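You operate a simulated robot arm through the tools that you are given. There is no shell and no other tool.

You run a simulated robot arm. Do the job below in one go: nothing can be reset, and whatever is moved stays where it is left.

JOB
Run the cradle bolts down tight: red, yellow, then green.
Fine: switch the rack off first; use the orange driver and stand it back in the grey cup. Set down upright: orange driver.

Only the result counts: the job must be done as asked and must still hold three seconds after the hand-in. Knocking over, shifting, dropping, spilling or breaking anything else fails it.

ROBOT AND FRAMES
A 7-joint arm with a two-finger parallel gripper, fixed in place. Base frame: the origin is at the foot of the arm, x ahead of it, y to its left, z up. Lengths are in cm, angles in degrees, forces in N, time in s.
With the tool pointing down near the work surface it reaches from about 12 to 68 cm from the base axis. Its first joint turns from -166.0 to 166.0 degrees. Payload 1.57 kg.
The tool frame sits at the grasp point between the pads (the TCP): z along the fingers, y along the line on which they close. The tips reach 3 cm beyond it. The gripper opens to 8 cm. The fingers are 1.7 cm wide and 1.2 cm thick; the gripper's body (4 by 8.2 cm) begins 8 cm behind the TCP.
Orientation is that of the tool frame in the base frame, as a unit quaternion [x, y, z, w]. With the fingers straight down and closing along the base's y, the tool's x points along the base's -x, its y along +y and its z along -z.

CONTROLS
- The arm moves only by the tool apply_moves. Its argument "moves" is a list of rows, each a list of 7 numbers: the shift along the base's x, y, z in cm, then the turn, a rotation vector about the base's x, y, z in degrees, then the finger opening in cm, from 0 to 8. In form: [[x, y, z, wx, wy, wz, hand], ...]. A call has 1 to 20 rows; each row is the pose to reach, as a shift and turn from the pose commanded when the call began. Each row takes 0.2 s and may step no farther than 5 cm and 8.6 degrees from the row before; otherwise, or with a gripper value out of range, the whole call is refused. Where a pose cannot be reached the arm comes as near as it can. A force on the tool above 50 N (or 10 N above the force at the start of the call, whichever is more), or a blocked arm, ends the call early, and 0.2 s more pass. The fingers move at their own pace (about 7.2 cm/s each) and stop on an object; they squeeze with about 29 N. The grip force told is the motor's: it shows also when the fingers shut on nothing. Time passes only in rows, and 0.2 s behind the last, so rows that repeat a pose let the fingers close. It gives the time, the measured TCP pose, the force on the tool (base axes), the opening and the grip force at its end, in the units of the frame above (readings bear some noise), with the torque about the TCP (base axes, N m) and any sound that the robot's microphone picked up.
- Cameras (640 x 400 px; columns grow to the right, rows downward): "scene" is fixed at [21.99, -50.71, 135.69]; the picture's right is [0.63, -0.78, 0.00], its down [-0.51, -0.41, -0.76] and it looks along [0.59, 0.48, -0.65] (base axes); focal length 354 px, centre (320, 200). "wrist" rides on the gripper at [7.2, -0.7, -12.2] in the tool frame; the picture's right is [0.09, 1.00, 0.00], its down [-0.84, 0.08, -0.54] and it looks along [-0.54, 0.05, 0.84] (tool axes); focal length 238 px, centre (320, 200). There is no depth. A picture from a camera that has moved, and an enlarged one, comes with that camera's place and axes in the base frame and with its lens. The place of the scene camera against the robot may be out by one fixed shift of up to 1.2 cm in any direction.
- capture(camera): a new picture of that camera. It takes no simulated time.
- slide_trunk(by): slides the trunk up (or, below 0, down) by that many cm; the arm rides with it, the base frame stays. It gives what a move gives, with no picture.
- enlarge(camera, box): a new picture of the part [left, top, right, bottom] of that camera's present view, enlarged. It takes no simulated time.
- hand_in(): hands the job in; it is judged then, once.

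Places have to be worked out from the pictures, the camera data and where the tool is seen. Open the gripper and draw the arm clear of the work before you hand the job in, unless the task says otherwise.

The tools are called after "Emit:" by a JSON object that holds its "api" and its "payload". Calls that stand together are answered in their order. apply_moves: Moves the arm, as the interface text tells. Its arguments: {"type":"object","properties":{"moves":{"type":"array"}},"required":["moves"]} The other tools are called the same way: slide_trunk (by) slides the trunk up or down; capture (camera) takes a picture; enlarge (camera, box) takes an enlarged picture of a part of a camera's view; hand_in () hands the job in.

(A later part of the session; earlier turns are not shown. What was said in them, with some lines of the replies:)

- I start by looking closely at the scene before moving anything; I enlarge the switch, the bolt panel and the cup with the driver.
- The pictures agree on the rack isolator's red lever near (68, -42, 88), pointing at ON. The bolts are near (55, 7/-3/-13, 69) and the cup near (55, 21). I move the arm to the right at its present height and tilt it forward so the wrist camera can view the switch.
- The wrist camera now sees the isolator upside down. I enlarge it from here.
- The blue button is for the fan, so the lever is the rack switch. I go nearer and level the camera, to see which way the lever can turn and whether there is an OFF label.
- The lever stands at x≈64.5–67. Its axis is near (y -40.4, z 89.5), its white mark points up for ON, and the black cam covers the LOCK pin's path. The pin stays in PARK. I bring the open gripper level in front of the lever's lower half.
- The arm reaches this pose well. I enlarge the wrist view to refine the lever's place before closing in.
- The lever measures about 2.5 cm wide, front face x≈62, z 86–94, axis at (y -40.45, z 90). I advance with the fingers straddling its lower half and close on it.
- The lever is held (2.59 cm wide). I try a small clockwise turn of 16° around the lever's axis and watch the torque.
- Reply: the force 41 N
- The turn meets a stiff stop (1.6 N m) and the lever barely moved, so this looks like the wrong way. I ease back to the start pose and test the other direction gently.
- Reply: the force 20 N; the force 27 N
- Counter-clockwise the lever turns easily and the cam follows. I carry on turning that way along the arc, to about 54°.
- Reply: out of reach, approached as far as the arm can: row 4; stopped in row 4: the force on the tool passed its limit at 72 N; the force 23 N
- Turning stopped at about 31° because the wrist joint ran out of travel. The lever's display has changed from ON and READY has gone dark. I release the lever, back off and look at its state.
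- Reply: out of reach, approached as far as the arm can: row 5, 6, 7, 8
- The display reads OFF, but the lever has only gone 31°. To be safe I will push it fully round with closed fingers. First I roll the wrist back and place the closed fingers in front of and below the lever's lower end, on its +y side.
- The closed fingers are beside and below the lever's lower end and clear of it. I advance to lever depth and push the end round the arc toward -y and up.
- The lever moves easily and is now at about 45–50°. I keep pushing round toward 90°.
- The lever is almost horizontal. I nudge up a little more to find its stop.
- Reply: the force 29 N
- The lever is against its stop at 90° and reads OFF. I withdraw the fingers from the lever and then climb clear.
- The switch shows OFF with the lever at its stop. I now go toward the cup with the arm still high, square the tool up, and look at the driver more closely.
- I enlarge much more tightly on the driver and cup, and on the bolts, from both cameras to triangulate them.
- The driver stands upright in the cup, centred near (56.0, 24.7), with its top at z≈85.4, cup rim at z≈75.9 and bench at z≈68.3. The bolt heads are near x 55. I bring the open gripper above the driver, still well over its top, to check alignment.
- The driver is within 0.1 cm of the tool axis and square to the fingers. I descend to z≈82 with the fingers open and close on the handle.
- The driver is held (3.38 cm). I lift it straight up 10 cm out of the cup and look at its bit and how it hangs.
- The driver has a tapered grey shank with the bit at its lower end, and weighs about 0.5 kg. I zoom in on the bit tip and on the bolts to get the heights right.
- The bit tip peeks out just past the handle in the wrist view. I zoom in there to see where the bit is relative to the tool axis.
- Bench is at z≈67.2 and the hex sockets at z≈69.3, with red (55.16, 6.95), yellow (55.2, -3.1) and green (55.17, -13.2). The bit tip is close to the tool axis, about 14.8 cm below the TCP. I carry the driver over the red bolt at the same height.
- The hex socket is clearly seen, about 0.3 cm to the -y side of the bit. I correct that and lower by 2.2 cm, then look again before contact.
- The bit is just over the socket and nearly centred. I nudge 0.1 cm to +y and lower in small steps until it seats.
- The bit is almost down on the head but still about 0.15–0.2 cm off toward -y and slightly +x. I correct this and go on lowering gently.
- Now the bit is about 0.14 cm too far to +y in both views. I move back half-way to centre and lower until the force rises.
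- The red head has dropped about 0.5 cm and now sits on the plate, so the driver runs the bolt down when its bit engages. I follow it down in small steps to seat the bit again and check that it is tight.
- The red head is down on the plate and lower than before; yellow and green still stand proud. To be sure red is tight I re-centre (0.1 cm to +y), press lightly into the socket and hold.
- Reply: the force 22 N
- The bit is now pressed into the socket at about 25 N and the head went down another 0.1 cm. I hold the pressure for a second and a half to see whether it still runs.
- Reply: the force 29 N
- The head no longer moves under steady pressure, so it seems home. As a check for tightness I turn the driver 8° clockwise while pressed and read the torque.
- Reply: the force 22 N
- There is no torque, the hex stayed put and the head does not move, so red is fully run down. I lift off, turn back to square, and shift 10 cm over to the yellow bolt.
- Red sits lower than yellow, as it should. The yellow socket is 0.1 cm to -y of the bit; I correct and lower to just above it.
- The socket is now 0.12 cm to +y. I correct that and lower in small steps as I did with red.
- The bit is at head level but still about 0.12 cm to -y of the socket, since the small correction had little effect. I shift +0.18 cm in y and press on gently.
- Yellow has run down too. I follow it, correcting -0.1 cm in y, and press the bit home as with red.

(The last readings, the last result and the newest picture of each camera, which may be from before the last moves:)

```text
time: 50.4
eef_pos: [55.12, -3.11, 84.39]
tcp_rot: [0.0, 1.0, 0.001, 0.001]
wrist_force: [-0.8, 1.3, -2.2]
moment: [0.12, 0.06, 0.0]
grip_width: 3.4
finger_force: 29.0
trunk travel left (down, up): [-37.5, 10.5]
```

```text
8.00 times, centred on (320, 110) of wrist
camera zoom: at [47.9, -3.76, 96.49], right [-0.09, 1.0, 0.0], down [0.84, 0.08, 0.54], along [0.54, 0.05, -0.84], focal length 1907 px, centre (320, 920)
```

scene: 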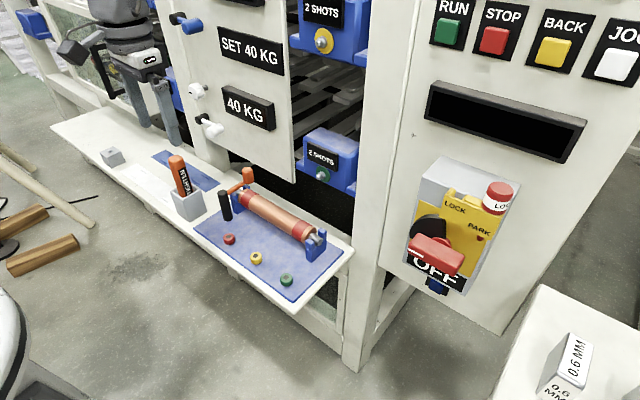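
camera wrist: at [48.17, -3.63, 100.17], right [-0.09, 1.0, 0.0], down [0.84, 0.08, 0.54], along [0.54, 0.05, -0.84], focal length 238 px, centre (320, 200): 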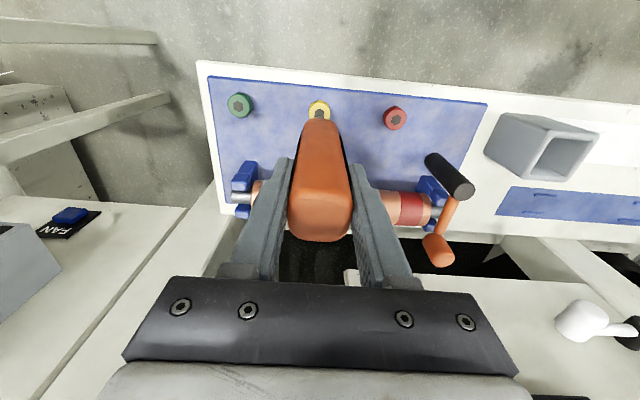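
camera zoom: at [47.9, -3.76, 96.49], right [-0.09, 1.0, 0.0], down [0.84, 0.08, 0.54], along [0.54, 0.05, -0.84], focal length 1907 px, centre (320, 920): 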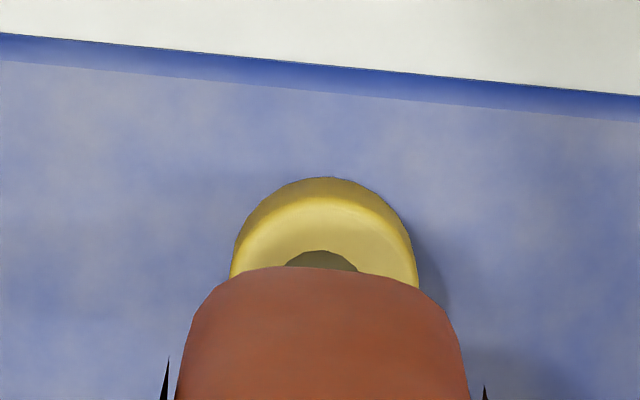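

Yellow's head has gone down by the same total as red. I press slightly more and hold to make sure it is at its stop.

Emit:
{"api": "apply_moves", "payload": {"moves": [[0, 0, -0.15, 0, 0, 0, 2.5], [0, 0, -0.25, 0, 0, 0, 2.5], [0, 0, -0.25, 0, 0, 0, 2.5], [0, 0, -0.25, 0, 0, 0, 2.5], [0, 0, -0.25, 0, 0, 0, 2.5], [0, 0, -0.25, 0, 0, 0, 2.5]]}}

Emit:
{"api": "enlarge", "payload": {"camera": "scene", "box": [235, 235, 285, 270]}}

Emit:
{"api": "enlarge", "payload": {"camera": "wrist", "box": [290, 85, 350, 135]}}

```text
time: 51.8
eef_pos: [55.08, -3.15, 83.99]
tcp_rot: [0.001, 1.0, 0.0, 0.0]
wrist_force: [1.8, 0.5, 0.3]
moment: [0.05, -0.32, -0.01]
grip_width: 3.39
finger_force: 28.9
trunk travel left (down, up): [-37.5, 10.5]
```

```text
11.43 times, centred on (260, 252) of scene
camera zoom: at [21.99, -50.71, 135.69], right [0.63, -0.78, 0.0], down [-0.51, -0.41, -0.76], along [0.59, 0.48, -0.65], focal length 4043 px, centre (1006, -400)
```

zoom: 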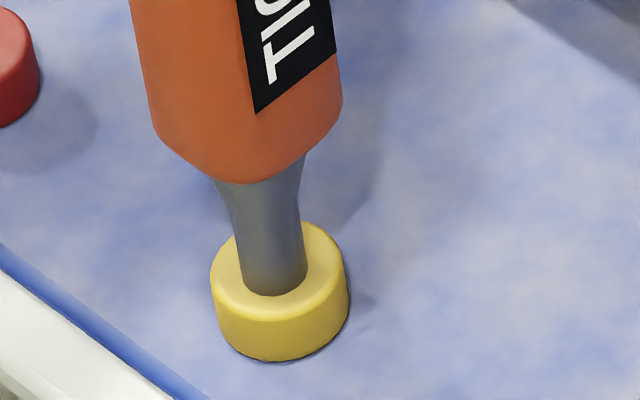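

```text
8.00 times, centred on (320, 110) of wrist
camera zoom: at [47.91, -3.8, 96.16], right [-0.09, 1.0, 0.0], down [0.84, 0.08, 0.54], along [0.54, 0.05, -0.84], focal length 1907 px, centre (320, 920)
```

zoom: 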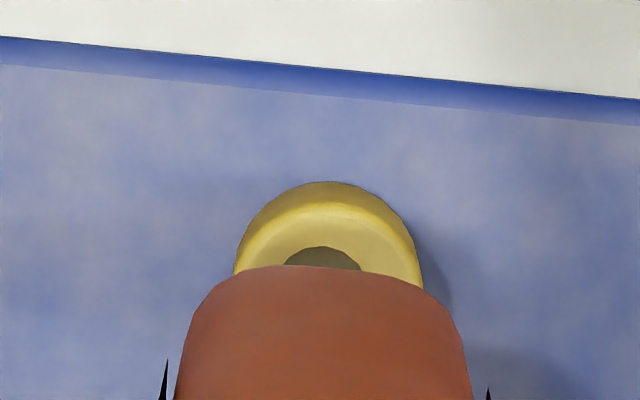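

Yellow's head stays at the same level as red's drop while the bit has slid deeper into the socket with only ~5 N. I press a bit more to reach a force like that used on red.

Emit:
{"api": "apply_moves", "payload": {"moves": [[0, 0, -0.1, 0, 0, 0, 2.5], [0, 0, -0.2, 0, 0, 0, 2.5], [0, 0, -0.2, 0, 0, 0, 2.5]]}}

Emit:
{"api": "enlarge", "payload": {"camera": "scene", "box": [235, 235, 285, 270]}}

```text
time: 52.6
eef_pos: [55.0, -3.08, 83.97]
tcp_rot: [0.0, 1.0, 0.0, 0.002]
wrist_force: [0.2, 0.1, 13.5]
moment: [-0.01, -0.15, -0.01]
grip_width: 3.38
finger_force: 29.0
trunk travel left (down, up): [-37.5, 10.5]
```

```text
11.43 times, centred on (260, 252) of scene
camera zoom: at [21.99, -50.71, 135.69], right [0.63, -0.78, 0.0], down [-0.51, -0.41, -0.76], along [0.59, 0.48, -0.65], focal length 4043 px, centre (1006, -400)
```

zoom: 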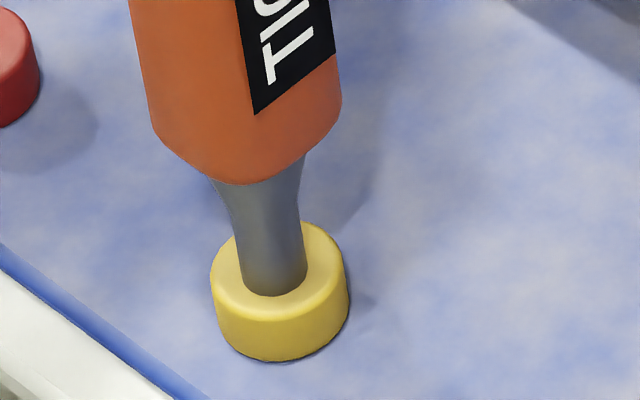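

Now ~18 N and the head is immovable, so yellow is home. I lift off and move on to green, checking red and yellow on the way.

Emit:
{"api": "apply_moves", "payload": {"moves": [[0, 0, 1, 0, 0, 0, 2.5], [0, 0, 2.5, 0, 0, 0, 2.5], [0, 0, 4.3, 0, 0, 0, 2.5], [0.1, -2, 4.3, 0, 0, 0, 2.5], [0.1, -5, 4.3, 0, 0, 0, 2.5], [0.1, -8, 4.3, 0, 0, 0, 2.5], [0.1, -10.1, 4.3, 0, 0, 0, 2.5], [0.1, -10.1, 4.3, 0, 0, 0, 2.5]]}}

Emit:
{"api": "enlarge", "payload": {"camera": "scene", "box": [215, 220, 275, 270]}}

Emit:
{"api": "enlarge", "payload": {"camera": "wrist", "box": [290, 85, 350, 135]}}

Emit:
{"api": "enlarge", "payload": {"camera": "scene", "box": [255, 240, 320, 290]}}

Emit:
{"api": "enlarge", "payload": {"camera": "wrist", "box": [280, 80, 500, 180]}}

```text
time: 54.4
eef_pos: [55.47, -13.07, 87.99]
tcp_rot: [0.0, 1.0, 0.001, 0.0]
wrist_force: [0.0, 0.2, -5.3]
moment: [0.01, 0.0, -0.02]
grip_width: 3.38
finger_force: 28.7
trunk travel left (down, up): [-37.5, 10.5]
```

```text
8.00 times, centred on (245, 245) of scene
camera zoom: at [21.99, -50.71, 135.69], right [0.63, -0.78, 0.0], down [-0.51, -0.41, -0.76], along [0.59, 0.48, -0.65], focal length 2830 px, centre (920, -160)
```

zoom: 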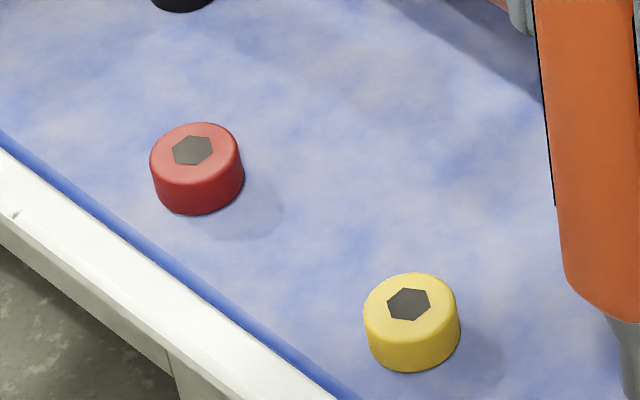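

```text
8.00 times, centred on (320, 110) of wrist
camera zoom: at [48.24, -13.74, 100.18], right [-0.09, 1.0, 0.0], down [0.84, 0.08, 0.54], along [0.54, 0.05, -0.84], focal length 1907 px, centre (320, 920)
```

zoom: 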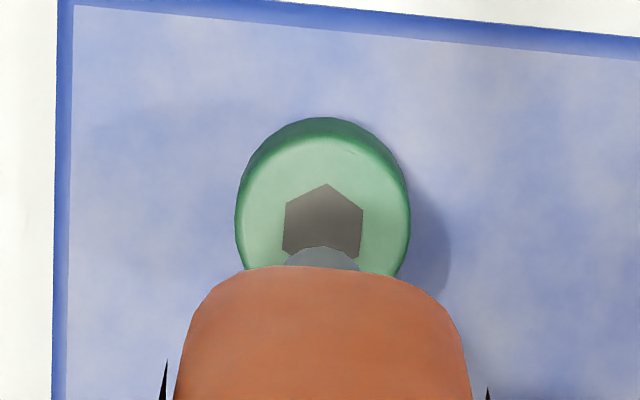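

```text
8.00 times, centred on (288, 265) of scene
camera zoom: at [21.99, -50.71, 135.69], right [0.63, -0.78, 0.0], down [-0.51, -0.41, -0.76], along [0.59, 0.48, -0.65], focal length 2830 px, centre (580, -320)
```

zoom: 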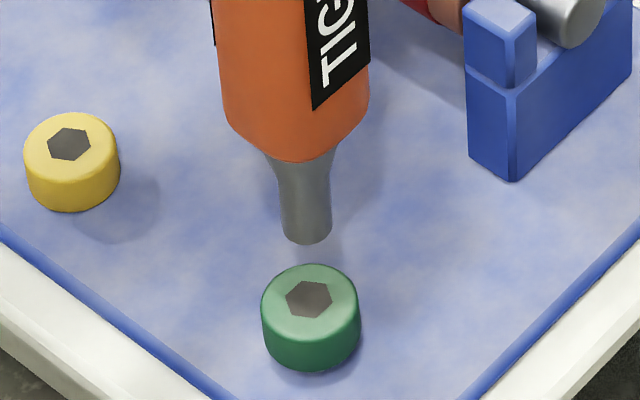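

```text
2.91 times, centred on (390, 130) of wrist
camera zoom: at [48.24, -13.74, 100.18], right [-0.09, 1.0, 0.0], down [0.84, 0.08, 0.54], along [0.54, 0.05, -0.84], focal length 693 px, centre (116, 404)
```

zoom: 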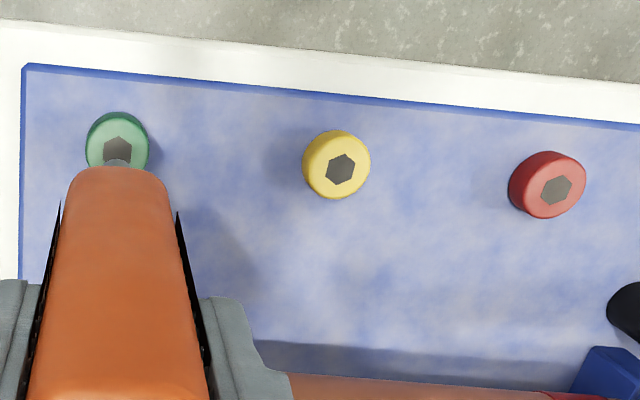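

Red and yellow both look flush with the plate. The green socket is aligned in y and about 0.15 cm toward -x; I correct that and lower to just above it.

Emit:
{"api": "apply_moves", "payload": {"moves": [[-0.15, 0, 0, 0, 0, 0, 2.5], [-0.15, 0, -1, 0, 0, 0, 2.5], [-0.15, 0, -2, 0, 0, 0, 2.5], [-0.15, 0, -2.4, 0, 0, 0, 2.5], [-0.15, 0, -2.4, 0, 0, 0, 2.5]]}}

Emit:
{"api": "enlarge", "payload": {"camera": "scene", "box": [265, 255, 315, 295]}}

Emit:
{"api": "enlarge", "payload": {"camera": "wrist", "box": [290, 85, 350, 135]}}

```text
time: 55.6
eef_pos: [55.22, -13.24, 85.66]
tcp_rot: [0.0, 1.0, 0.0, 0.0]
wrist_force: [-0.4, 0.9, -4.2]
moment: [0.01, -0.01, 0.02]
grip_width: 3.4
finger_force: 28.7
trunk travel left (down, up): [-37.5, 10.5]
```

```text
10.00 times, centred on (290, 275) of scene
camera zoom: at [21.99, -50.71, 135.69], right [0.63, -0.78, 0.0], down [-0.51, -0.41, -0.76], along [0.59, 0.48, -0.65], focal length 3538 px, centre (620, -550)
```

zoom: 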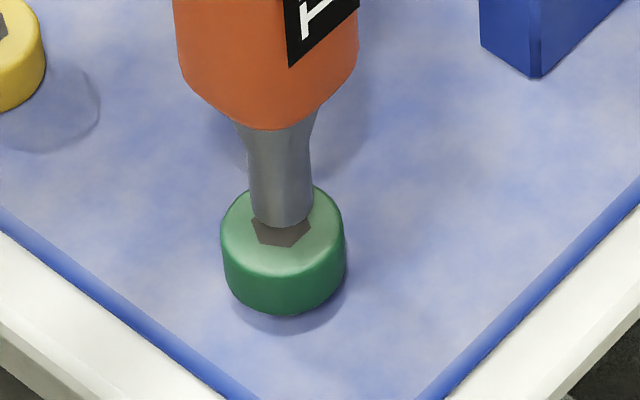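

```text
8.00 times, centred on (320, 110) of wrist
camera zoom: at [48.03, -13.81, 97.9], right [-0.09, 1.0, 0.0], down [0.84, 0.08, 0.54], along [0.54, 0.05, -0.84], focal length 1907 px, centre (320, 920)
```

zoom: 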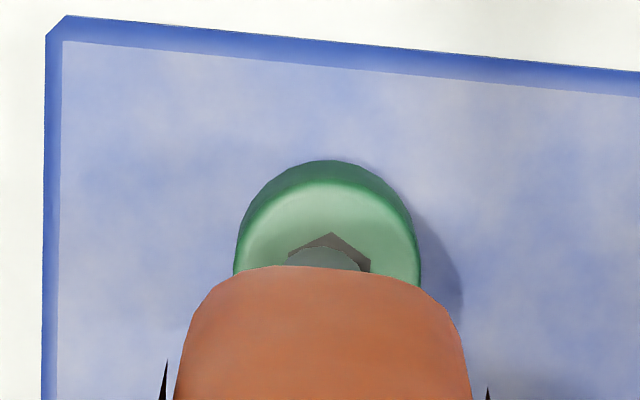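

Well aligned with the green socket (within 0.06 cm). I lower in small steps to engage.

Emit:
{"api": "apply_moves", "payload": {"moves": [[0, 0.05, -0.2, 0, 0, 0, 2.5], [0, 0.05, -0.35, 0, 0, 0, 2.5], [0, 0.05, -0.5, 0, 0, 0, 2.5], [0, 0.05, -0.65, 0, 0, 0, 2.5], [0, 0.05, -0.75, 0, 0, 0, 2.5]]}}

Emit:
{"api": "enlarge", "payload": {"camera": "scene", "box": [265, 255, 315, 295]}}

Emit:
{"api": "enlarge", "payload": {"camera": "wrist", "box": [290, 85, 350, 135]}}

```text
time: 56.8
eef_pos: [55.1, -13.11, 84.93]
tcp_rot: [-0.001, 1.0, 0.001, 0.0]
wrist_force: [0.0, 0.3, -4.0]
moment: [0.0, 0.0, 0.03]
grip_width: 3.41
finger_force: 28.3
trunk travel left (down, up): [-37.5, 10.5]
```

```text
10.00 times, centred on (290, 275) of scene
camera zoom: at [21.99, -50.71, 135.69], right [0.63, -0.78, 0.0], down [-0.51, -0.41, -0.76], along [0.59, 0.48, -0.65], focal length 3538 px, centre (620, -550)
```

zoom: 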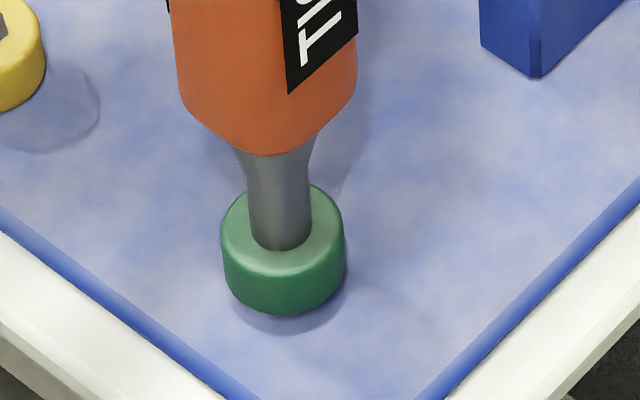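

```text
8.00 times, centred on (320, 110) of wrist
camera zoom: at [47.96, -13.79, 97.11], right [-0.09, 1.0, 0.0], down [0.84, 0.08, 0.54], along [0.54, 0.05, -0.84], focal length 1907 px, centre (320, 920)
```

zoom: 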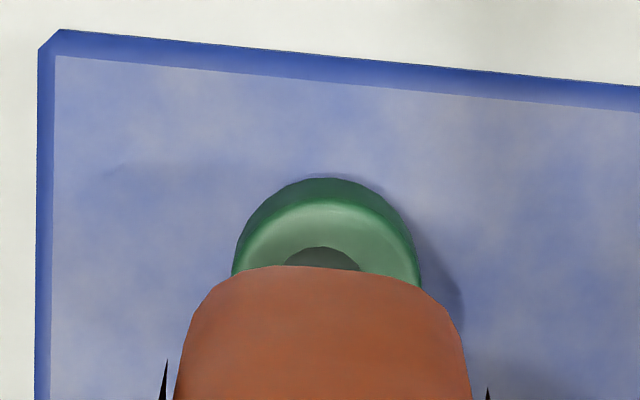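

Green has not begun to run yet, and the bit looks slightly too far to -x. I shift +0.1 cm in x and go on lowering slowly.

Emit:
{"api": "apply_moves", "payload": {"moves": [[0.12, 0, 0, 0, 0, 0, 2.5], [0.12, 0, -0.1, 0, 0, 0, 2.5], [0.12, 0, -0.2, 0, 0, 0, 2.5], [0.12, 0, -0.25, 0, 0, 0, 2.5]]}}

Emit:
{"api": "enlarge", "payload": {"camera": "scene", "box": [265, 255, 315, 295]}}

Emit:
{"api": "enlarge", "payload": {"camera": "wrist", "box": [290, 85, 350, 135]}}

```text
time: 57.8
eef_pos: [55.22, -13.0, 84.72]
tcp_rot: [0.0, 1.0, 0.001, 0.0]
wrist_force: [-0.4, 0.0, -4.5]
moment: [0.01, 0.0, -0.07]
grip_width: 3.38
finger_force: 29.3
trunk travel left (down, up): [-37.5, 10.5]
```

```text
10.00 times, centred on (290, 275) of scene
camera zoom: at [21.99, -50.71, 135.69], right [0.63, -0.78, 0.0], down [-0.51, -0.41, -0.76], along [0.59, 0.48, -0.65], focal length 3538 px, centre (620, -550)
```

zoom: 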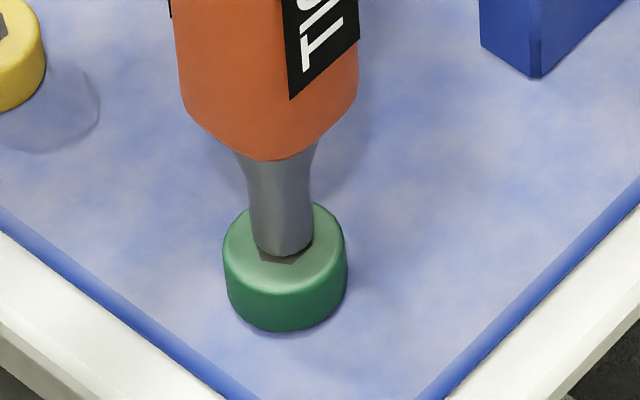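

```text
8.00 times, centred on (320, 110) of wrist
camera zoom: at [48.02, -13.78, 96.86], right [-0.09, 1.0, 0.0], down [0.84, 0.08, 0.54], along [0.54, 0.05, -0.84], focal length 1907 px, centre (320, 920)
```

zoom: 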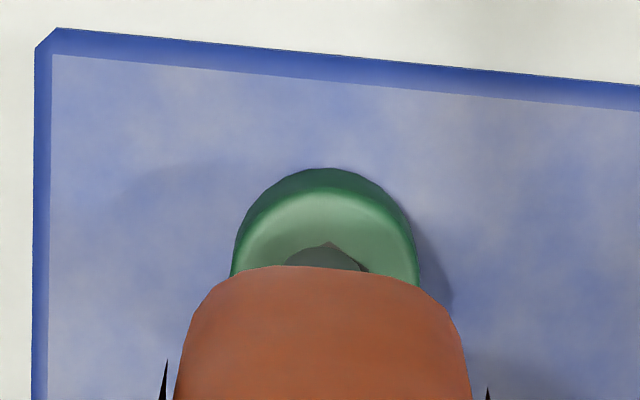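

Green has run most of the way down. I follow it and press the bit home for the last part.

Emit:
{"api": "apply_moves", "payload": {"moves": [[0, 0, -0.15, 0, 0, 0, 2.5], [0, 0, -0.3, 0, 0, 0, 2.5], [0, 0, -0.4, 0, 0, 0, 2.5], [0, 0, -0.5, 0, 0, 0, 2.5], [0, 0, -0.6, 0, 0, 0, 2.5], [0, 0, -0.6, 0, 0, 0, 2.5]]}}

Emit:
{"api": "enlarge", "payload": {"camera": "scene", "box": [265, 255, 315, 295]}}

Emit:
{"api": "enlarge", "payload": {"camera": "wrist", "box": [290, 85, 350, 135]}}

```text
time: 59.2
eef_pos: [55.13, -13.07, 84.2]
tcp_rot: [-0.001, 1.0, 0.001, 0.001]
wrist_force: [-0.1, -0.4, -3.5]
moment: [-0.05, 0.06, -0.01]
grip_width: 3.37
finger_force: 28.9
trunk travel left (down, up): [-37.5, 10.5]
```

```text
10.00 times, centred on (290, 275) of scene
camera zoom: at [21.99, -50.71, 135.69], right [0.63, -0.78, 0.0], down [-0.51, -0.41, -0.76], along [0.59, 0.48, -0.65], focal length 3538 px, centre (620, -550)
```

zoom: 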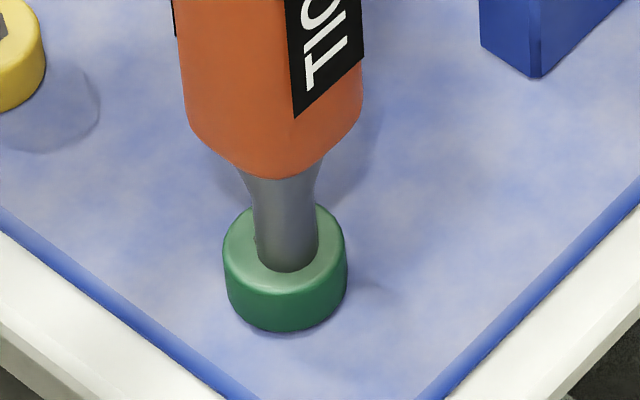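

```text
8.00 times, centred on (320, 110) of wrist
camera zoom: at [47.99, -13.87, 96.34], right [-0.09, 1.0, 0.0], down [0.84, 0.08, 0.54], along [0.54, 0.05, -0.84], focal length 1907 px, centre (320, 920)
```

zoom: 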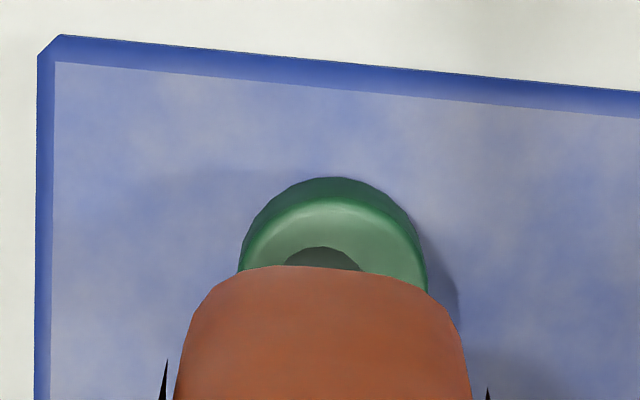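

Green's head still has about 0.15 cm to go and the bit is ~0.13 cm to -y of centre. I ease up slightly, shift +0.16 cm in y, and press again.

Emit:
{"api": "apply_moves", "payload": {"moves": [[0, 0.05, 0.25, 0, 0, 0, 2.5], [0.05, 0.16, 0.3, 0, 0, 0, 2.5], [0.05, 0.16, 0.3, 0, 0, 0, 2.5], [0.05, 0.16, 0.15, 0, 0, 0, 2.5], [0.05, 0.16, 0, 0, 0, 0, 2.5], [0.05, 0.16, -0.1, 0, 0, 0, 2.5]]}}

Emit:
{"api": "enlarge", "payload": {"camera": "scene", "box": [265, 255, 315, 295]}}

Emit:
{"api": "enlarge", "payload": {"camera": "wrist", "box": [290, 85, 350, 135]}}

```text
time: 60.6
eef_pos: [55.11, -12.94, 83.96]
tcp_rot: [0.0, 1.0, 0.001, 0.001]
wrist_force: [-0.2, -0.5, -2.8]
moment: [0.04, 0.02, 0.01]
grip_width: 3.38
finger_force: 28.6
trunk travel left (down, up): [-37.5, 10.5]
```

```text
10.00 times, centred on (290, 275) of scene
camera zoom: at [21.99, -50.71, 135.69], right [0.63, -0.78, 0.0], down [-0.51, -0.41, -0.76], along [0.59, 0.48, -0.65], focal length 3538 px, centre (620, -550)
```

zoom: 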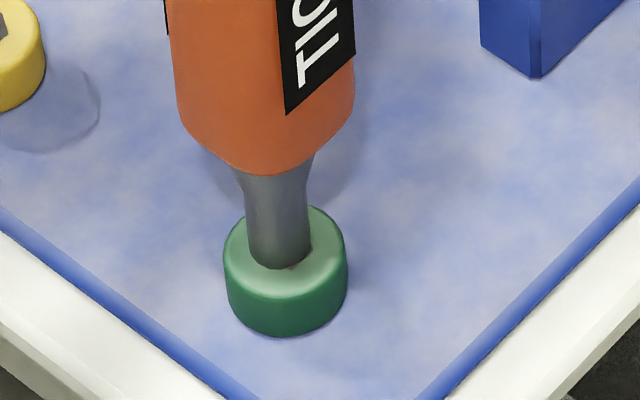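

```text
8.00 times, centred on (320, 110) of wrist
camera zoom: at [48.03, -13.58, 96.17], right [-0.09, 1.0, 0.0], down [0.84, 0.08, 0.54], along [0.54, 0.05, -0.84], focal length 1907 px, centre (320, 920)
```

zoom: 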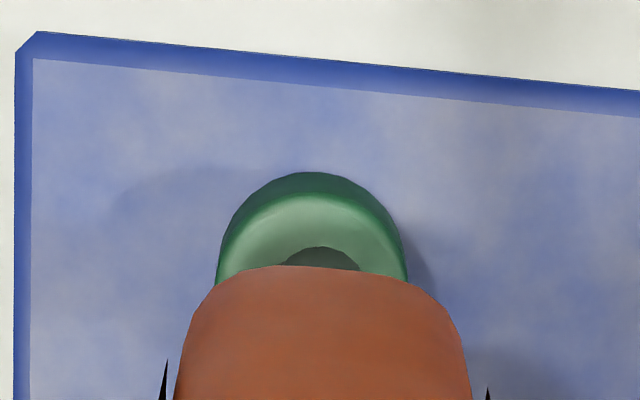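

Green moved down further, to about the same depth as the others. I re-centre by -0.1 cm in y and press firmly to make sure it is at its stop.

Emit:
{"api": "apply_moves", "payload": {"moves": [[0, -0.05, 0.15, 0, 0, 0, 2.5], [0.03, -0.1, 0.15, 0, 0, 0, 2.5], [0.03, -0.1, 0, 0, 0, 0, 2.5], [0.03, -0.1, -0.15, 0, 0, 0, 2.5], [0.03, -0.1, -0.3, 0, 0, 0, 2.5], [0.03, -0.1, -0.4, 0, 0, 0, 2.5], [0.03, -0.1, -0.4, 0, 0, 0, 2.5]]}}

Emit:
{"api": "enlarge", "payload": {"camera": "scene", "box": [265, 255, 315, 295]}}

Emit:
{"api": "enlarge", "payload": {"camera": "wrist", "box": [290, 85, 350, 135]}}

```text
time: 62.2
eef_pos: [55.3, -13.1, 83.93]
tcp_rot: [0.0, 1.0, 0.0, 0.002]
wrist_force: [-3.9, 1.0, 24.0]
moment: [0.19, 0.55, 0.05]
grip_width: 3.4
finger_force: 29.0
trunk travel left (down, up): [-37.5, 10.5]
```

```text
10.00 times, centred on (290, 275) of scene
camera zoom: at [21.99, -50.71, 135.69], right [0.63, -0.78, 0.0], down [-0.51, -0.41, -0.76], along [0.59, 0.48, -0.65], focal length 3538 px, centre (620, -550)
```

zoom: 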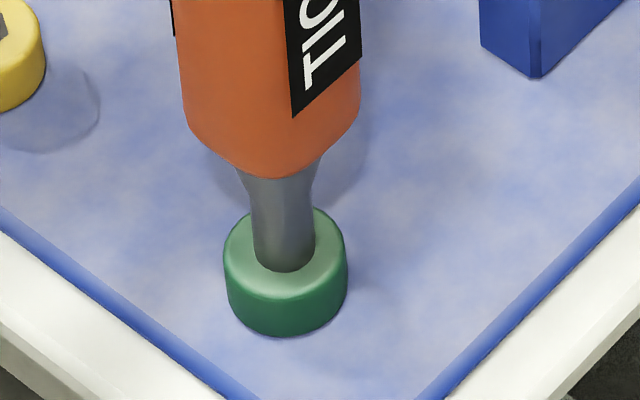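

```text
8.00 times, centred on (320, 110) of wrist
camera zoom: at [48.06, -13.71, 96.09], right [-0.09, 1.0, 0.0], down [0.83, 0.08, 0.55], along [0.54, 0.05, -0.84], focal length 1907 px, centre (320, 920)
```

zoom: 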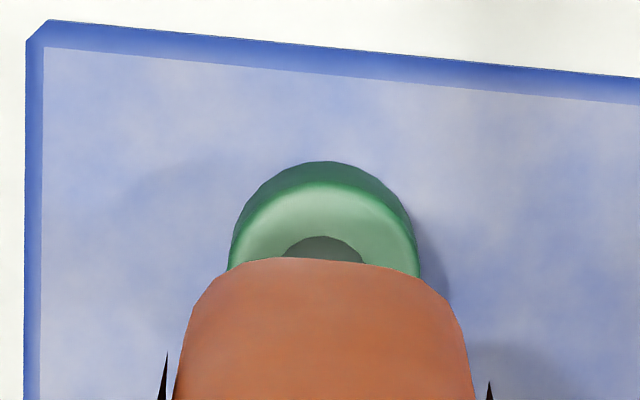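

Green is firmly at its stop (28 N, no further motion). I hold it a moment longer, then lift clear and compare all three heads close up.

Emit:
{"api": "apply_moves", "payload": {"moves": [[0, 0, 0, 0, 0, 0, 2.5], [0, 0, 0, 0, 0, 0, 2.5], [0, 0, 0, 0, 0, 0, 2.5], [0, 0, 1, 0, 0, 0, 2.5], [0, 0, 2.5, 0, 0, 0, 2.5], [0, 0, 5, 0, 0, 0, 2.5], [0, 0, 8, 0, 0, 0, 2.5], [0, 0, 9, 0, 0, 0, 2.5]]}}

Emit:
{"api": "enlarge", "payload": {"camera": "scene", "box": [218, 228, 242, 252]}}

Emit:
{"api": "enlarge", "payload": {"camera": "scene", "box": [246, 248, 270, 272]}}

Emit:
{"api": "enlarge", "payload": {"camera": "scene", "box": [275, 269, 299, 293]}}

Emit:
{"api": "enlarge", "payload": {"camera": "wrist", "box": [290, 60, 490, 160]}}

```text
time: 64.0
eef_pos: [55.25, -13.42, 92.79]
tcp_rot: [0.0, 1.0, 0.001, 0.0]
wrist_force: [0.3, -0.5, -3.9]
moment: [-0.03, -0.01, 0.0]
grip_width: 3.39
finger_force: 29.3
trunk travel left (down, up): [-37.5, 10.5]
```

```text
16.00 times, centred on (230, 240) of scene
camera zoom: at [21.99, -50.71, 135.69], right [0.63, -0.78, 0.0], down [-0.51, -0.41, -0.76], along [0.59, 0.48, -0.65], focal length 5660 px, centre (1760, -440)
```

zoom: 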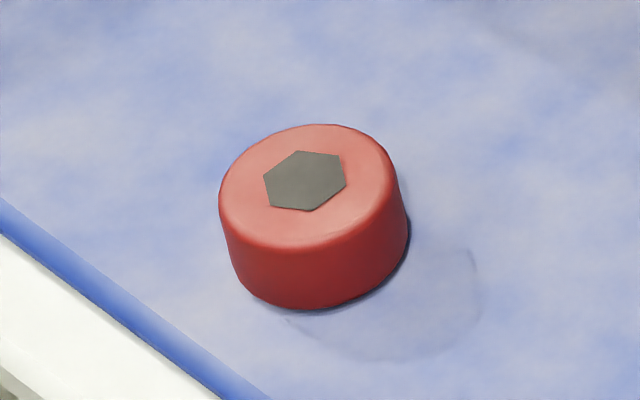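

```text
16.00 times, centred on (258, 260) of scene
camera zoom: at [21.99, -50.71, 135.69], right [0.63, -0.78, 0.0], down [-0.51, -0.41, -0.76], along [0.59, 0.48, -0.65], focal length 5660 px, centre (1312, -760)
```

zoom: 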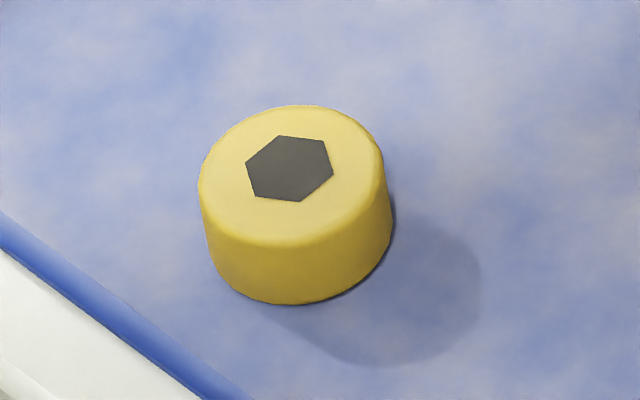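

```text
16.00 times, centred on (287, 281) of scene
camera zoom: at [21.99, -50.71, 135.69], right [0.63, -0.78, 0.0], down [-0.51, -0.41, -0.76], along [0.59, 0.48, -0.65], focal length 5660 px, centre (848, -1096)
```

zoom: 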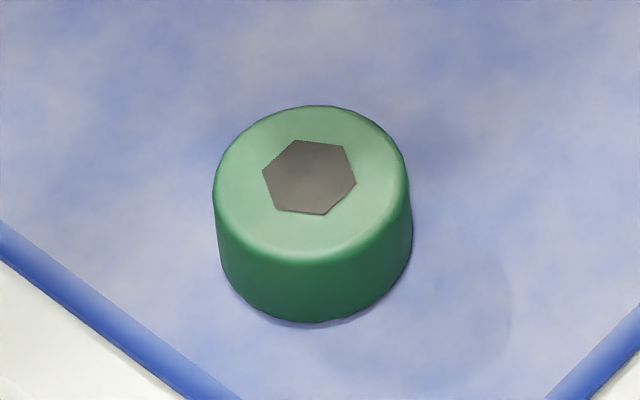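

```text
3.20 times, centred on (390, 110) of wrist
camera zoom: at [48.12, -13.92, 104.84], right [-0.09, 1.0, 0.0], down [0.84, 0.08, 0.54], along [0.54, 0.05, -0.84], focal length 763 px, centre (96, 488)
```

zoom: 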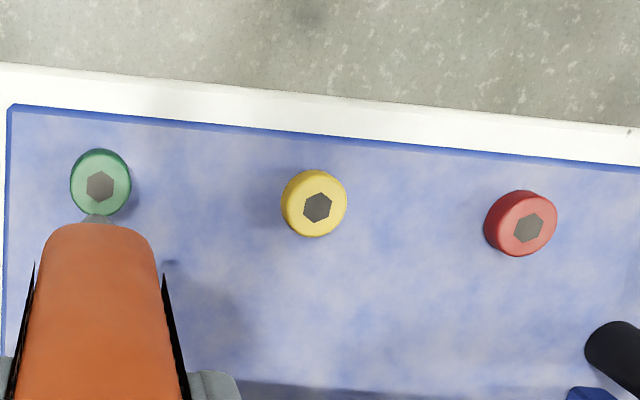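

All three heads are flush with the plate and their hexes show the same turn. I now carry the driver back at a safe height to above the grey cup, retracing the commanded path (+38.0 in y, +0.98 in x).

Emit:
{"api": "apply_moves", "payload": {"moves": [[0, 0, 1.5, 0, 0, 0, 2.5], [0, 3, 1.5, 0, 0, 0, 2.5], [0, 7, 1.5, 0, 0, 0, 2.5], [0, 11, 1.5, 0, 0, 0, 2.5], [0, 15, 1.5, 0, 0, 0, 2.5], [0, 19, 1.5, 0, 0, 0, 2.5], [0, 23, 1.5, 0, 0, 0, 2.5], [0.2, 27, 1.5, 0, 0, 0, 2.5], [0.5, 31, 1.5, 0, 0, 0, 2.5], [0.8, 35, 1.5, 0, 0, 0, 2.5], [0.98, 37.2, 1.5, 0, 0, 0, 2.5], [0.98, 38, 1.5, 0, 0, 0, 2.5], [0.98, 38, 1, 0, 0, 0, 2.5], [0.98, 38, 1, 0, 0, 0, 2.5]]}}

Emit:
{"api": "enlarge", "payload": {"camera": "scene", "box": [150, 120, 230, 220]}}

Emit:
{"api": "enlarge", "payload": {"camera": "wrist", "box": [290, 75, 350, 135]}}

```text
time: 67.0
eef_pos: [56.53, 25.14, 93.53]
tcp_rot: [0.0, 1.0, 0.0, 0.0]
wrist_force: [-1.3, -0.5, -4.0]
moment: [-0.01, 0.01, 0.0]
grip_width: 3.39
finger_force: 29.5
trunk travel left (down, up): [-37.5, 10.5]
```

```text
4.00 times, centred on (190, 170) of scene
camera zoom: at [21.99, -50.71, 135.69], right [0.63, -0.78, 0.0], down [-0.51, -0.41, -0.76], along [0.59, 0.48, -0.65], focal length 1415 px, centre (840, 320)
```

zoom: 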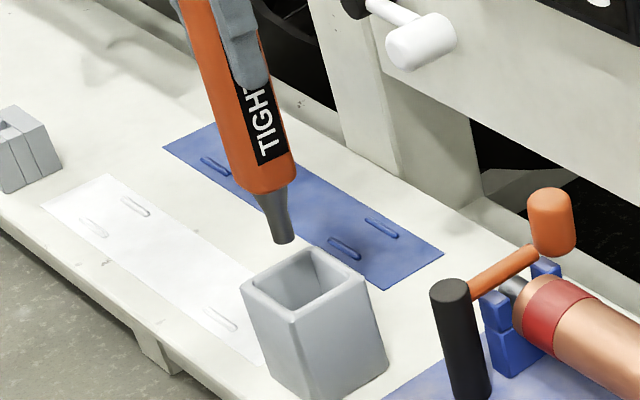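

```text
6.67 times, centred on (320, 105) of wrist
camera zoom: at [49.22, 24.43, 105.74], right [-0.09, 1.0, 0.0], down [0.84, 0.08, 0.54], along [0.54, 0.05, -0.84], focal length 1589 px, centre (320, 833)
```

zoom: 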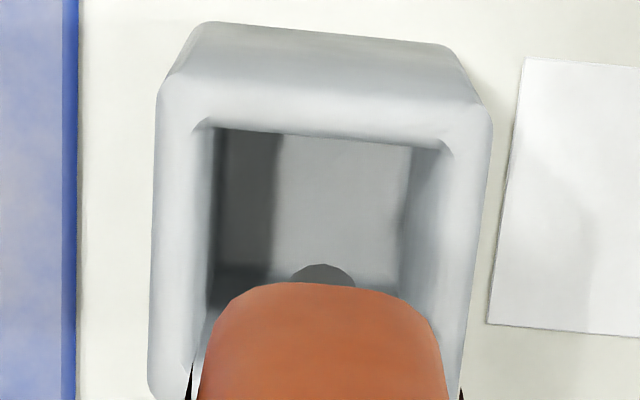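

The driver is centred over the cup. I lower it slowly to within 0.3 cm of where it stood, watching the force.

Emit:
{"api": "apply_moves", "payload": {"moves": [[0, -0.05, -1, 0, 0, 0, 2.5], [0, -0.05, -2, 0, 0, 0, 2.5], [0, -0.05, -3.2, 0, 0, 0, 2.5], [0, -0.05, -4.4, 0, 0, 0, 2.5], [0, -0.05, -5.6, 0, 0, 0, 2.5], [0, -0.05, -6.8, 0, 0, 0, 2.5], [0, -0.05, -8, 0, 0, 0, 2.5], [0, -0.05, -9.2, 0, 0, 0, 2.5], [0, -0.05, -10.2, 0, 0, 0, 2.5], [0, -0.05, -11, 0, 0, 0, 2.5], [0, -0.05, -11.2, 0, 0, 0, 2.5], [0, -0.05, -11.2, 0, 0, 0, 2.5]]}}

Emit:
{"api": "enlarge", "payload": {"camera": "scene", "box": [150, 130, 230, 230]}}

Emit:
{"api": "capture", "payload": {"camera": "wrist"}}

```text
time: 69.6
eef_pos: [56.21, 24.8, 82.44]
tcp_rot: [0.0, 1.0, 0.0, 0.0]
wrist_force: [0.1, -0.2, -3.9]
moment: [-0.03, -0.01, 0.01]
grip_width: 3.39
finger_force: 29.3
trunk travel left (down, up): [-37.5, 10.5]
```

```text
4.00 times, centred on (190, 180) of scene
camera zoom: at [21.99, -50.71, 135.69], right [0.63, -0.78, 0.0], down [-0.51, -0.41, -0.76], along [0.59, 0.48, -0.65], focal length 1415 px, centre (840, 280)
```

zoom: 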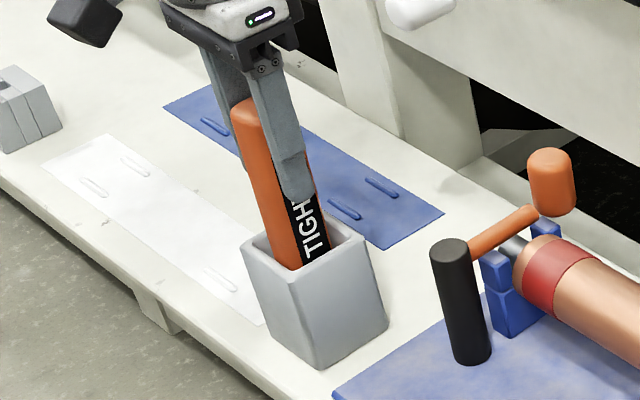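

```text
taken
camera wrist: at [49.07, 24.16, 94.59], right [-0.09, 1.0, 0.0], down [0.84, 0.08, 0.54], along [0.54, 0.05, -0.84], focal length 238 px, centre (320, 200)
```

wrist: 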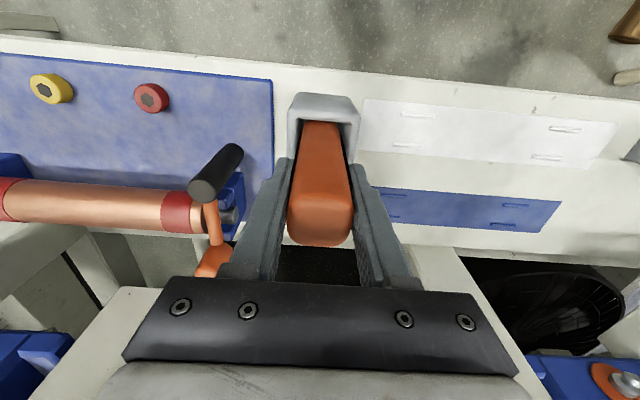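

It still hangs free. I lower in 0.1 cm steps until the bit touches the cup's floor.

Emit:
{"api": "apply_moves", "payload": {"moves": [[0, 0, -0.1, 0, 0, 0, 2.5], [0, 0, -0.2, 0, 0, 0, 2.5], [0, 0, -0.3, 0, 0, 0, 2.5], [0, 0, -0.3, 0, 0, 0, 2.5]]}}

```text
time: 70.6
eef_pos: [56.35, 24.9, 82.14]
tcp_rot: [-0.001, 1.0, -0.001, -0.001]
wrist_force: [0.4, -0.6, -4.4]
moment: [0.0, 0.01, 0.0]
grip_width: 3.38
finger_force: 28.8
trunk travel left (down, up): [-37.5, 10.5]
```

Still no contact; I continue down in small steps.

Emit:
{"api": "apply_moves", "payload": {"moves": [[0, 0, -0.1, 0, 0, 0, 2.5], [0, 0, -0.2, 0, 0, 0, 2.5], [0, 0, -0.3, 0, 0, 0, 2.5], [0, 0, -0.3, 0, 0, 0, 2.5]]}}

Emit:
{"api": "enlarge", "payload": {"camera": "wrist", "box": [280, 80, 360, 250]}}

```text
time: 71.6
eef_pos: [56.18, 24.87, 81.99]
tcp_rot: [0.0, 1.0, 0.001, 0.001]
wrist_force: [-3.9, -1.4, 10.2]
moment: [-0.26, 0.52, -0.02]
grip_width: 3.38
finger_force: 28.9
trunk travel left (down, up): [-37.5, 10.5]
```

```text
2.35 times, centred on (320, 165) of wrist
camera zoom: at [49.01, 24.19, 94.07], right [-0.09, 1.0, 0.0], down [0.84, 0.08, 0.54], along [0.54, 0.05, -0.84], focal length 561 px, centre (320, 282)
```

zoom: 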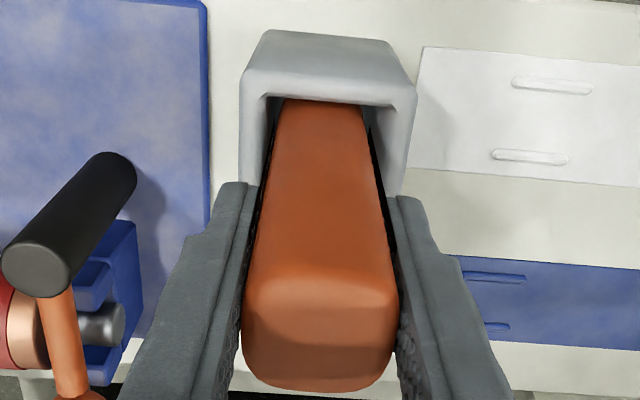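

The bit now rests on the cup floor with about 15 N. I ease off slightly and open the fingers gently.

Emit:
{"api": "apply_moves", "payload": {"moves": [[0, 0, 0.1, 0, 0, 0, 2.5], [0, 0, 0.12, 0, 0, 0, 2.5], [0, 0, 0.12, 0, 0, 0, 3.3], [0, 0, 0.12, 0, 0, 0, 3.6], [0, 0, 0.12, 0, 0, 0, 4], [0, 0, 0.12, 0, 0, 0, 5], [0, 0, 0.12, 0, 0, 0, 6.5], [0, 0, 0.12, 0, 0, 0, 8], [0, 0, 0.12, 0, 0, 0, 8]]}}

Emit:
{"api": "capture", "payload": {"camera": "wrist"}}

Emit:
{"api": "enlarge", "payload": {"camera": "scene", "box": [150, 130, 230, 230]}}

```text
time: 73.6
eef_pos: [56.23, 25.03, 82.03]
tcp_rot: [0.001, 1.0, 0.0, 0.001]
wrist_force: [0.4, 0.5, -0.2]
moment: [-0.04, 0.0, 0.0]
grip_width: 8.02
finger_force: 0.0
trunk travel left (down, up): [-37.5, 10.5]
```

```text
taken
camera wrist: at [48.98, 24.25, 94.13], right [-0.09, 1.0, 0.0], down [0.84, 0.08, 0.54], along [0.54, 0.05, -0.84], focal length 238 px, centre (320, 200)
```

wrist: 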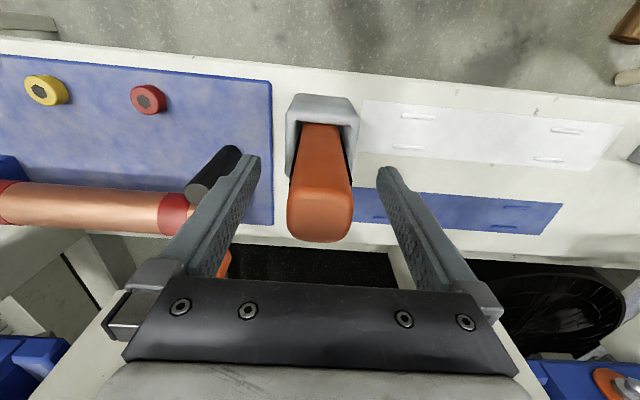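

```text
4.00 times, centred on (190, 180) of scene
camera zoom: at [21.99, -50.71, 135.69], right [0.63, -0.78, 0.0], down [-0.51, -0.41, -0.76], along [0.59, 0.48, -0.65], focal length 1415 px, centre (840, 280)
```

zoom: 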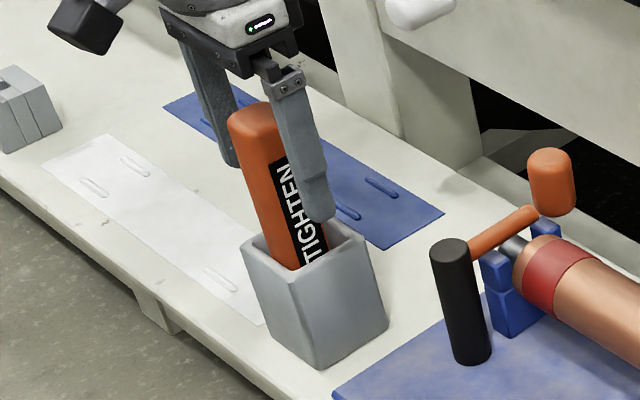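

The driver stands upright in the cup and the fingers are clear of it. I raise the gripper straight up, then draw back.

Emit:
{"api": "apply_moves", "payload": {"moves": [[0, 0, 1, 0, 0, 0, 8], [0, 0, 3, 0, 0, 0, 8], [0, 0, 6, 0, 0, 0, 8], [0, 0, 9, 0, 0, 0, 8], [0, 0, 12, 0, 0, 0, 8], [0, 0, 16, 0, 0, 0, 8], [0, 0, 20, 0, 0, 0, 8], [-3, -2, 23, 0, 0, 0, 8], [-6, -4, 25, 0, 0, 0, 8], [-9, -7, 25, 0, 0, 0, 8], [-12, -10, 25, 0, 0, 0, 8], [-13, -14, 25, 0, 0, 0, 8], [-13, -18, 25, 0, 0, 0, 8], [-13, -22, 25, 0, 0, 0, 8], [-13, -26, 25, 0, 0, 0, 8], [-13, -26, 25, 0, 0, 0, 8]]}}

Emit:
{"api": "capture", "payload": {"camera": "scene"}}

Emit:
{"api": "enlarge", "payload": {"camera": "scene", "box": [140, 130, 320, 300]}}

Emit:
{"api": "enlarge", "payload": {"camera": "wrist", "box": [200, 80, 500, 250]}}

Emit:
{"api": "enlarge", "payload": {"camera": "scene", "box": [380, 70, 600, 310]}}

```text
time: 77.0
eef_pos: [43.3, -0.98, 106.9]
tcp_rot: [0.0, 1.0, 0.001, 0.0]
wrist_force: [0.2, 0.0, -0.8]
moment: [0.01, -0.03, 0.03]
grip_width: 7.99
finger_force: 0.0
trunk travel left (down, up): [-37.5, 10.5]
```

```text
taken
```

scene: 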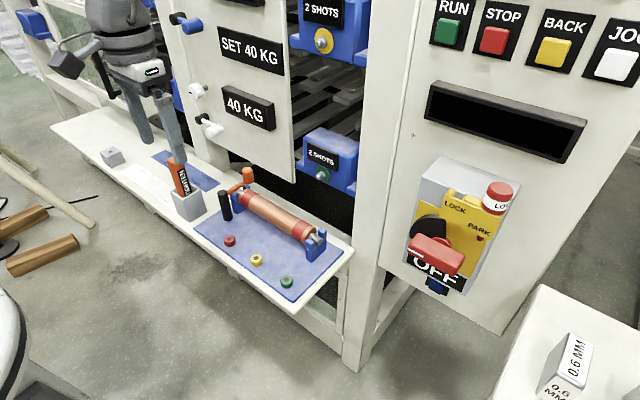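

```text
2.35 times, centred on (230, 215) of scene
camera zoom: at [21.99, -50.71, 135.69], right [0.63, -0.78, 0.0], down [-0.51, -0.41, -0.76], along [0.59, 0.48, -0.65], focal length 832 px, centre (532, 165)
```

zoom: 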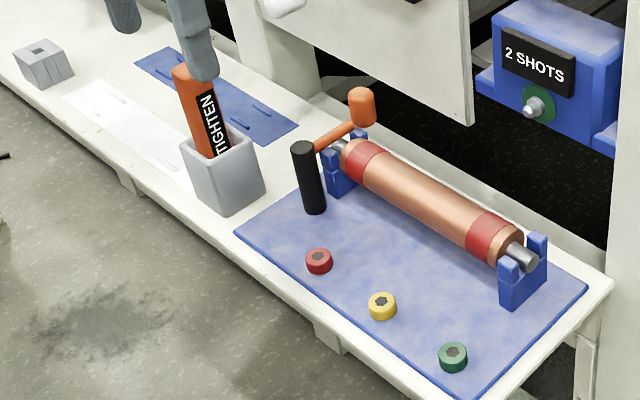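

```text
2.13 times, centred on (350, 165) of wrist
camera zoom: at [36.04, -1.68, 119.07], right [-0.09, 1.0, 0.0], down [0.84, 0.08, 0.54], along [0.54, 0.05, -0.84], focal length 508 px, centre (256, 275)
```

zoom: 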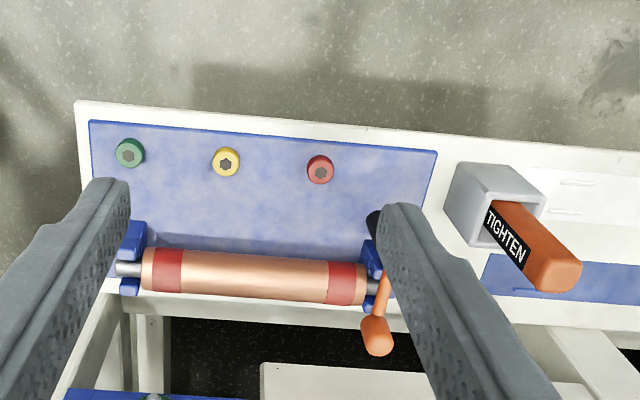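

```text
1.67 times, centred on (490, 190) of scene
camera zoom: at [21.99, -50.71, 135.69], right [0.63, -0.78, 0.0], down [-0.51, -0.41, -0.76], along [0.59, 0.48, -0.65], focal length 590 px, centre (37, 217)
```

zoom: 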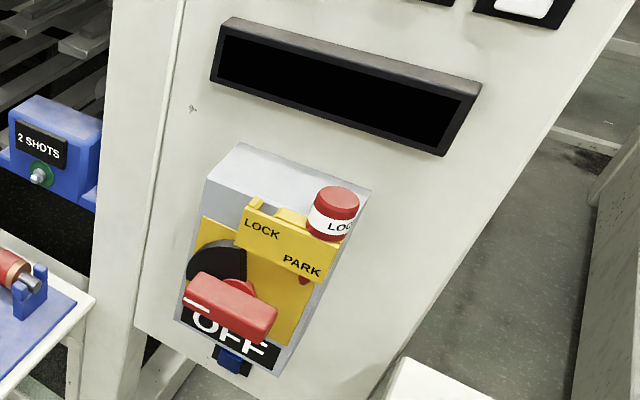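

The rack shows OFF, the driver stands in the cup and the three bolts look down. Before handing in I compare the three heads once more at high zoom from the wrist camera.

Emit:
{"api": "enlarge", "payload": {"camera": "wrist", "box": [338, 138, 362, 162]}}

Emit:
{"api": "enlarge", "payload": {"camera": "wrist", "box": [294, 134, 318, 158]}}

Emit:
{"api": "enlarge", "payload": {"camera": "wrist", "box": [249, 131, 273, 155]}}

Emit:
{"api": "enlarge", "payload": {"camera": "scene", "box": [218, 228, 242, 252]}}

```text
16.00 times, centred on (350, 150) of wrist
camera zoom: at [36.04, -1.68, 119.07], right [-0.09, 1.0, 0.0], down [0.84, 0.08, 0.54], along [0.54, 0.05, -0.84], focal length 3814 px, centre (-160, 1000)
```

zoom: 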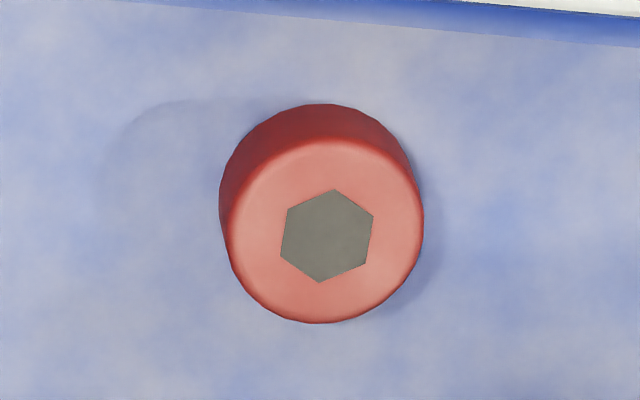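

```text
16.00 times, centred on (306, 146) of wrist
camera zoom: at [36.04, -1.68, 119.07], right [-0.09, 1.0, 0.0], down [0.84, 0.08, 0.54], along [0.54, 0.05, -0.84], focal length 3814 px, centre (544, 1064)
```

zoom: 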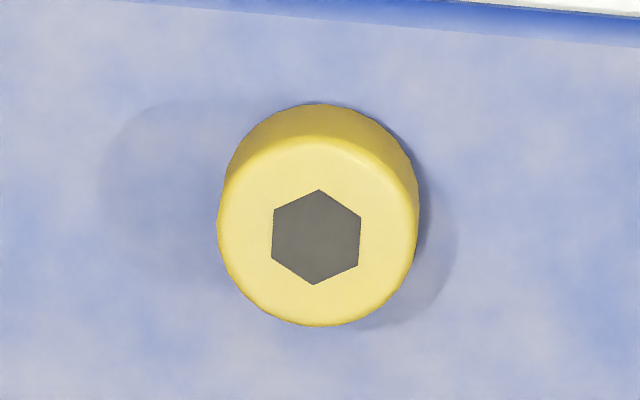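

```text
16.00 times, centred on (261, 143) of wrist
camera zoom: at [36.04, -1.68, 119.07], right [-0.09, 1.0, 0.0], down [0.84, 0.08, 0.54], along [0.54, 0.05, -0.84], focal length 3814 px, centre (1264, 1112)
```

zoom: 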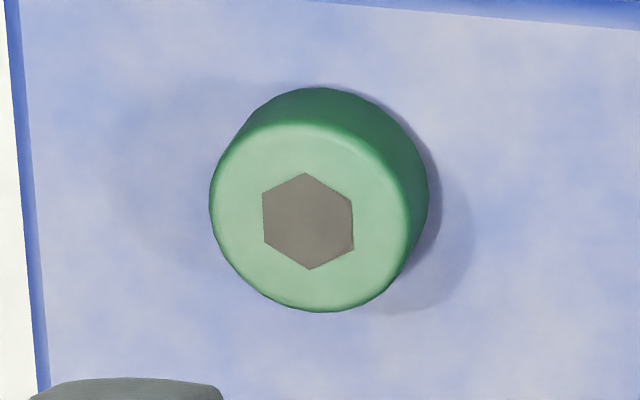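

```text
16.00 times, centred on (230, 240) of scene
camera zoom: at [21.99, -50.71, 135.69], right [0.63, -0.78, 0.0], down [-0.51, -0.41, -0.76], along [0.59, 0.48, -0.65], focal length 5660 px, centre (1760, -440)
```

zoom: 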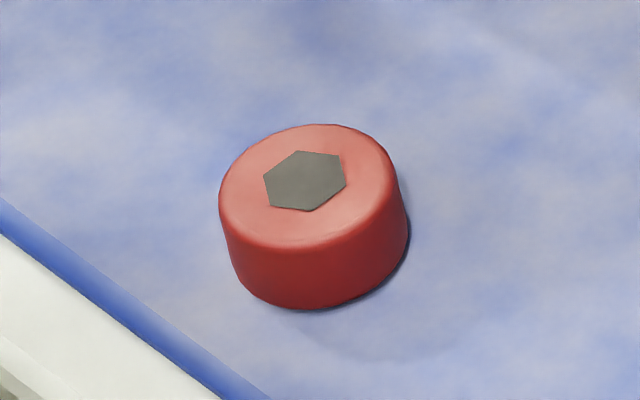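

All three heads are seated on the plate at the same level, the switch reads OFF, the driver stands upright in the grey cup, and the open gripper is well clear. I hand the job in.

Emit:
{"api": "hand_in", "payload": {}}

```text
The job is handed in.
```

I've handed the job in. The rack is off, all three cradle bolts are run down, and the orange driver is standing upright back in the grey cup.

- **Rack:** I turned the red lever to its 90° stop before touching the bolts. The switch panel reads OFF and the READY display is dark. The LOCK pin is still in PARK.
- **Bolts:** I ran them down in order: red, yellow, green. Each head dropped about 0.7 cm onto the plate, and each stopped moving when I pressed the driver harder. In the close-up pictures the three heads sit level with each other, within about half a millimetre.
- **Tightness:** I could only judge this by depth and by the heads no longer moving. The driver ran each bolt down by itself once the bit engaged. When I turned it by hand on red, there was no torque reading to check against.
- **Driver:** In the last pictures it was still upright in the cup.
- **Arm:** The gripper is open and drawn back clear of the bench.

I saw nothing else knocked or shifted in the pictures.
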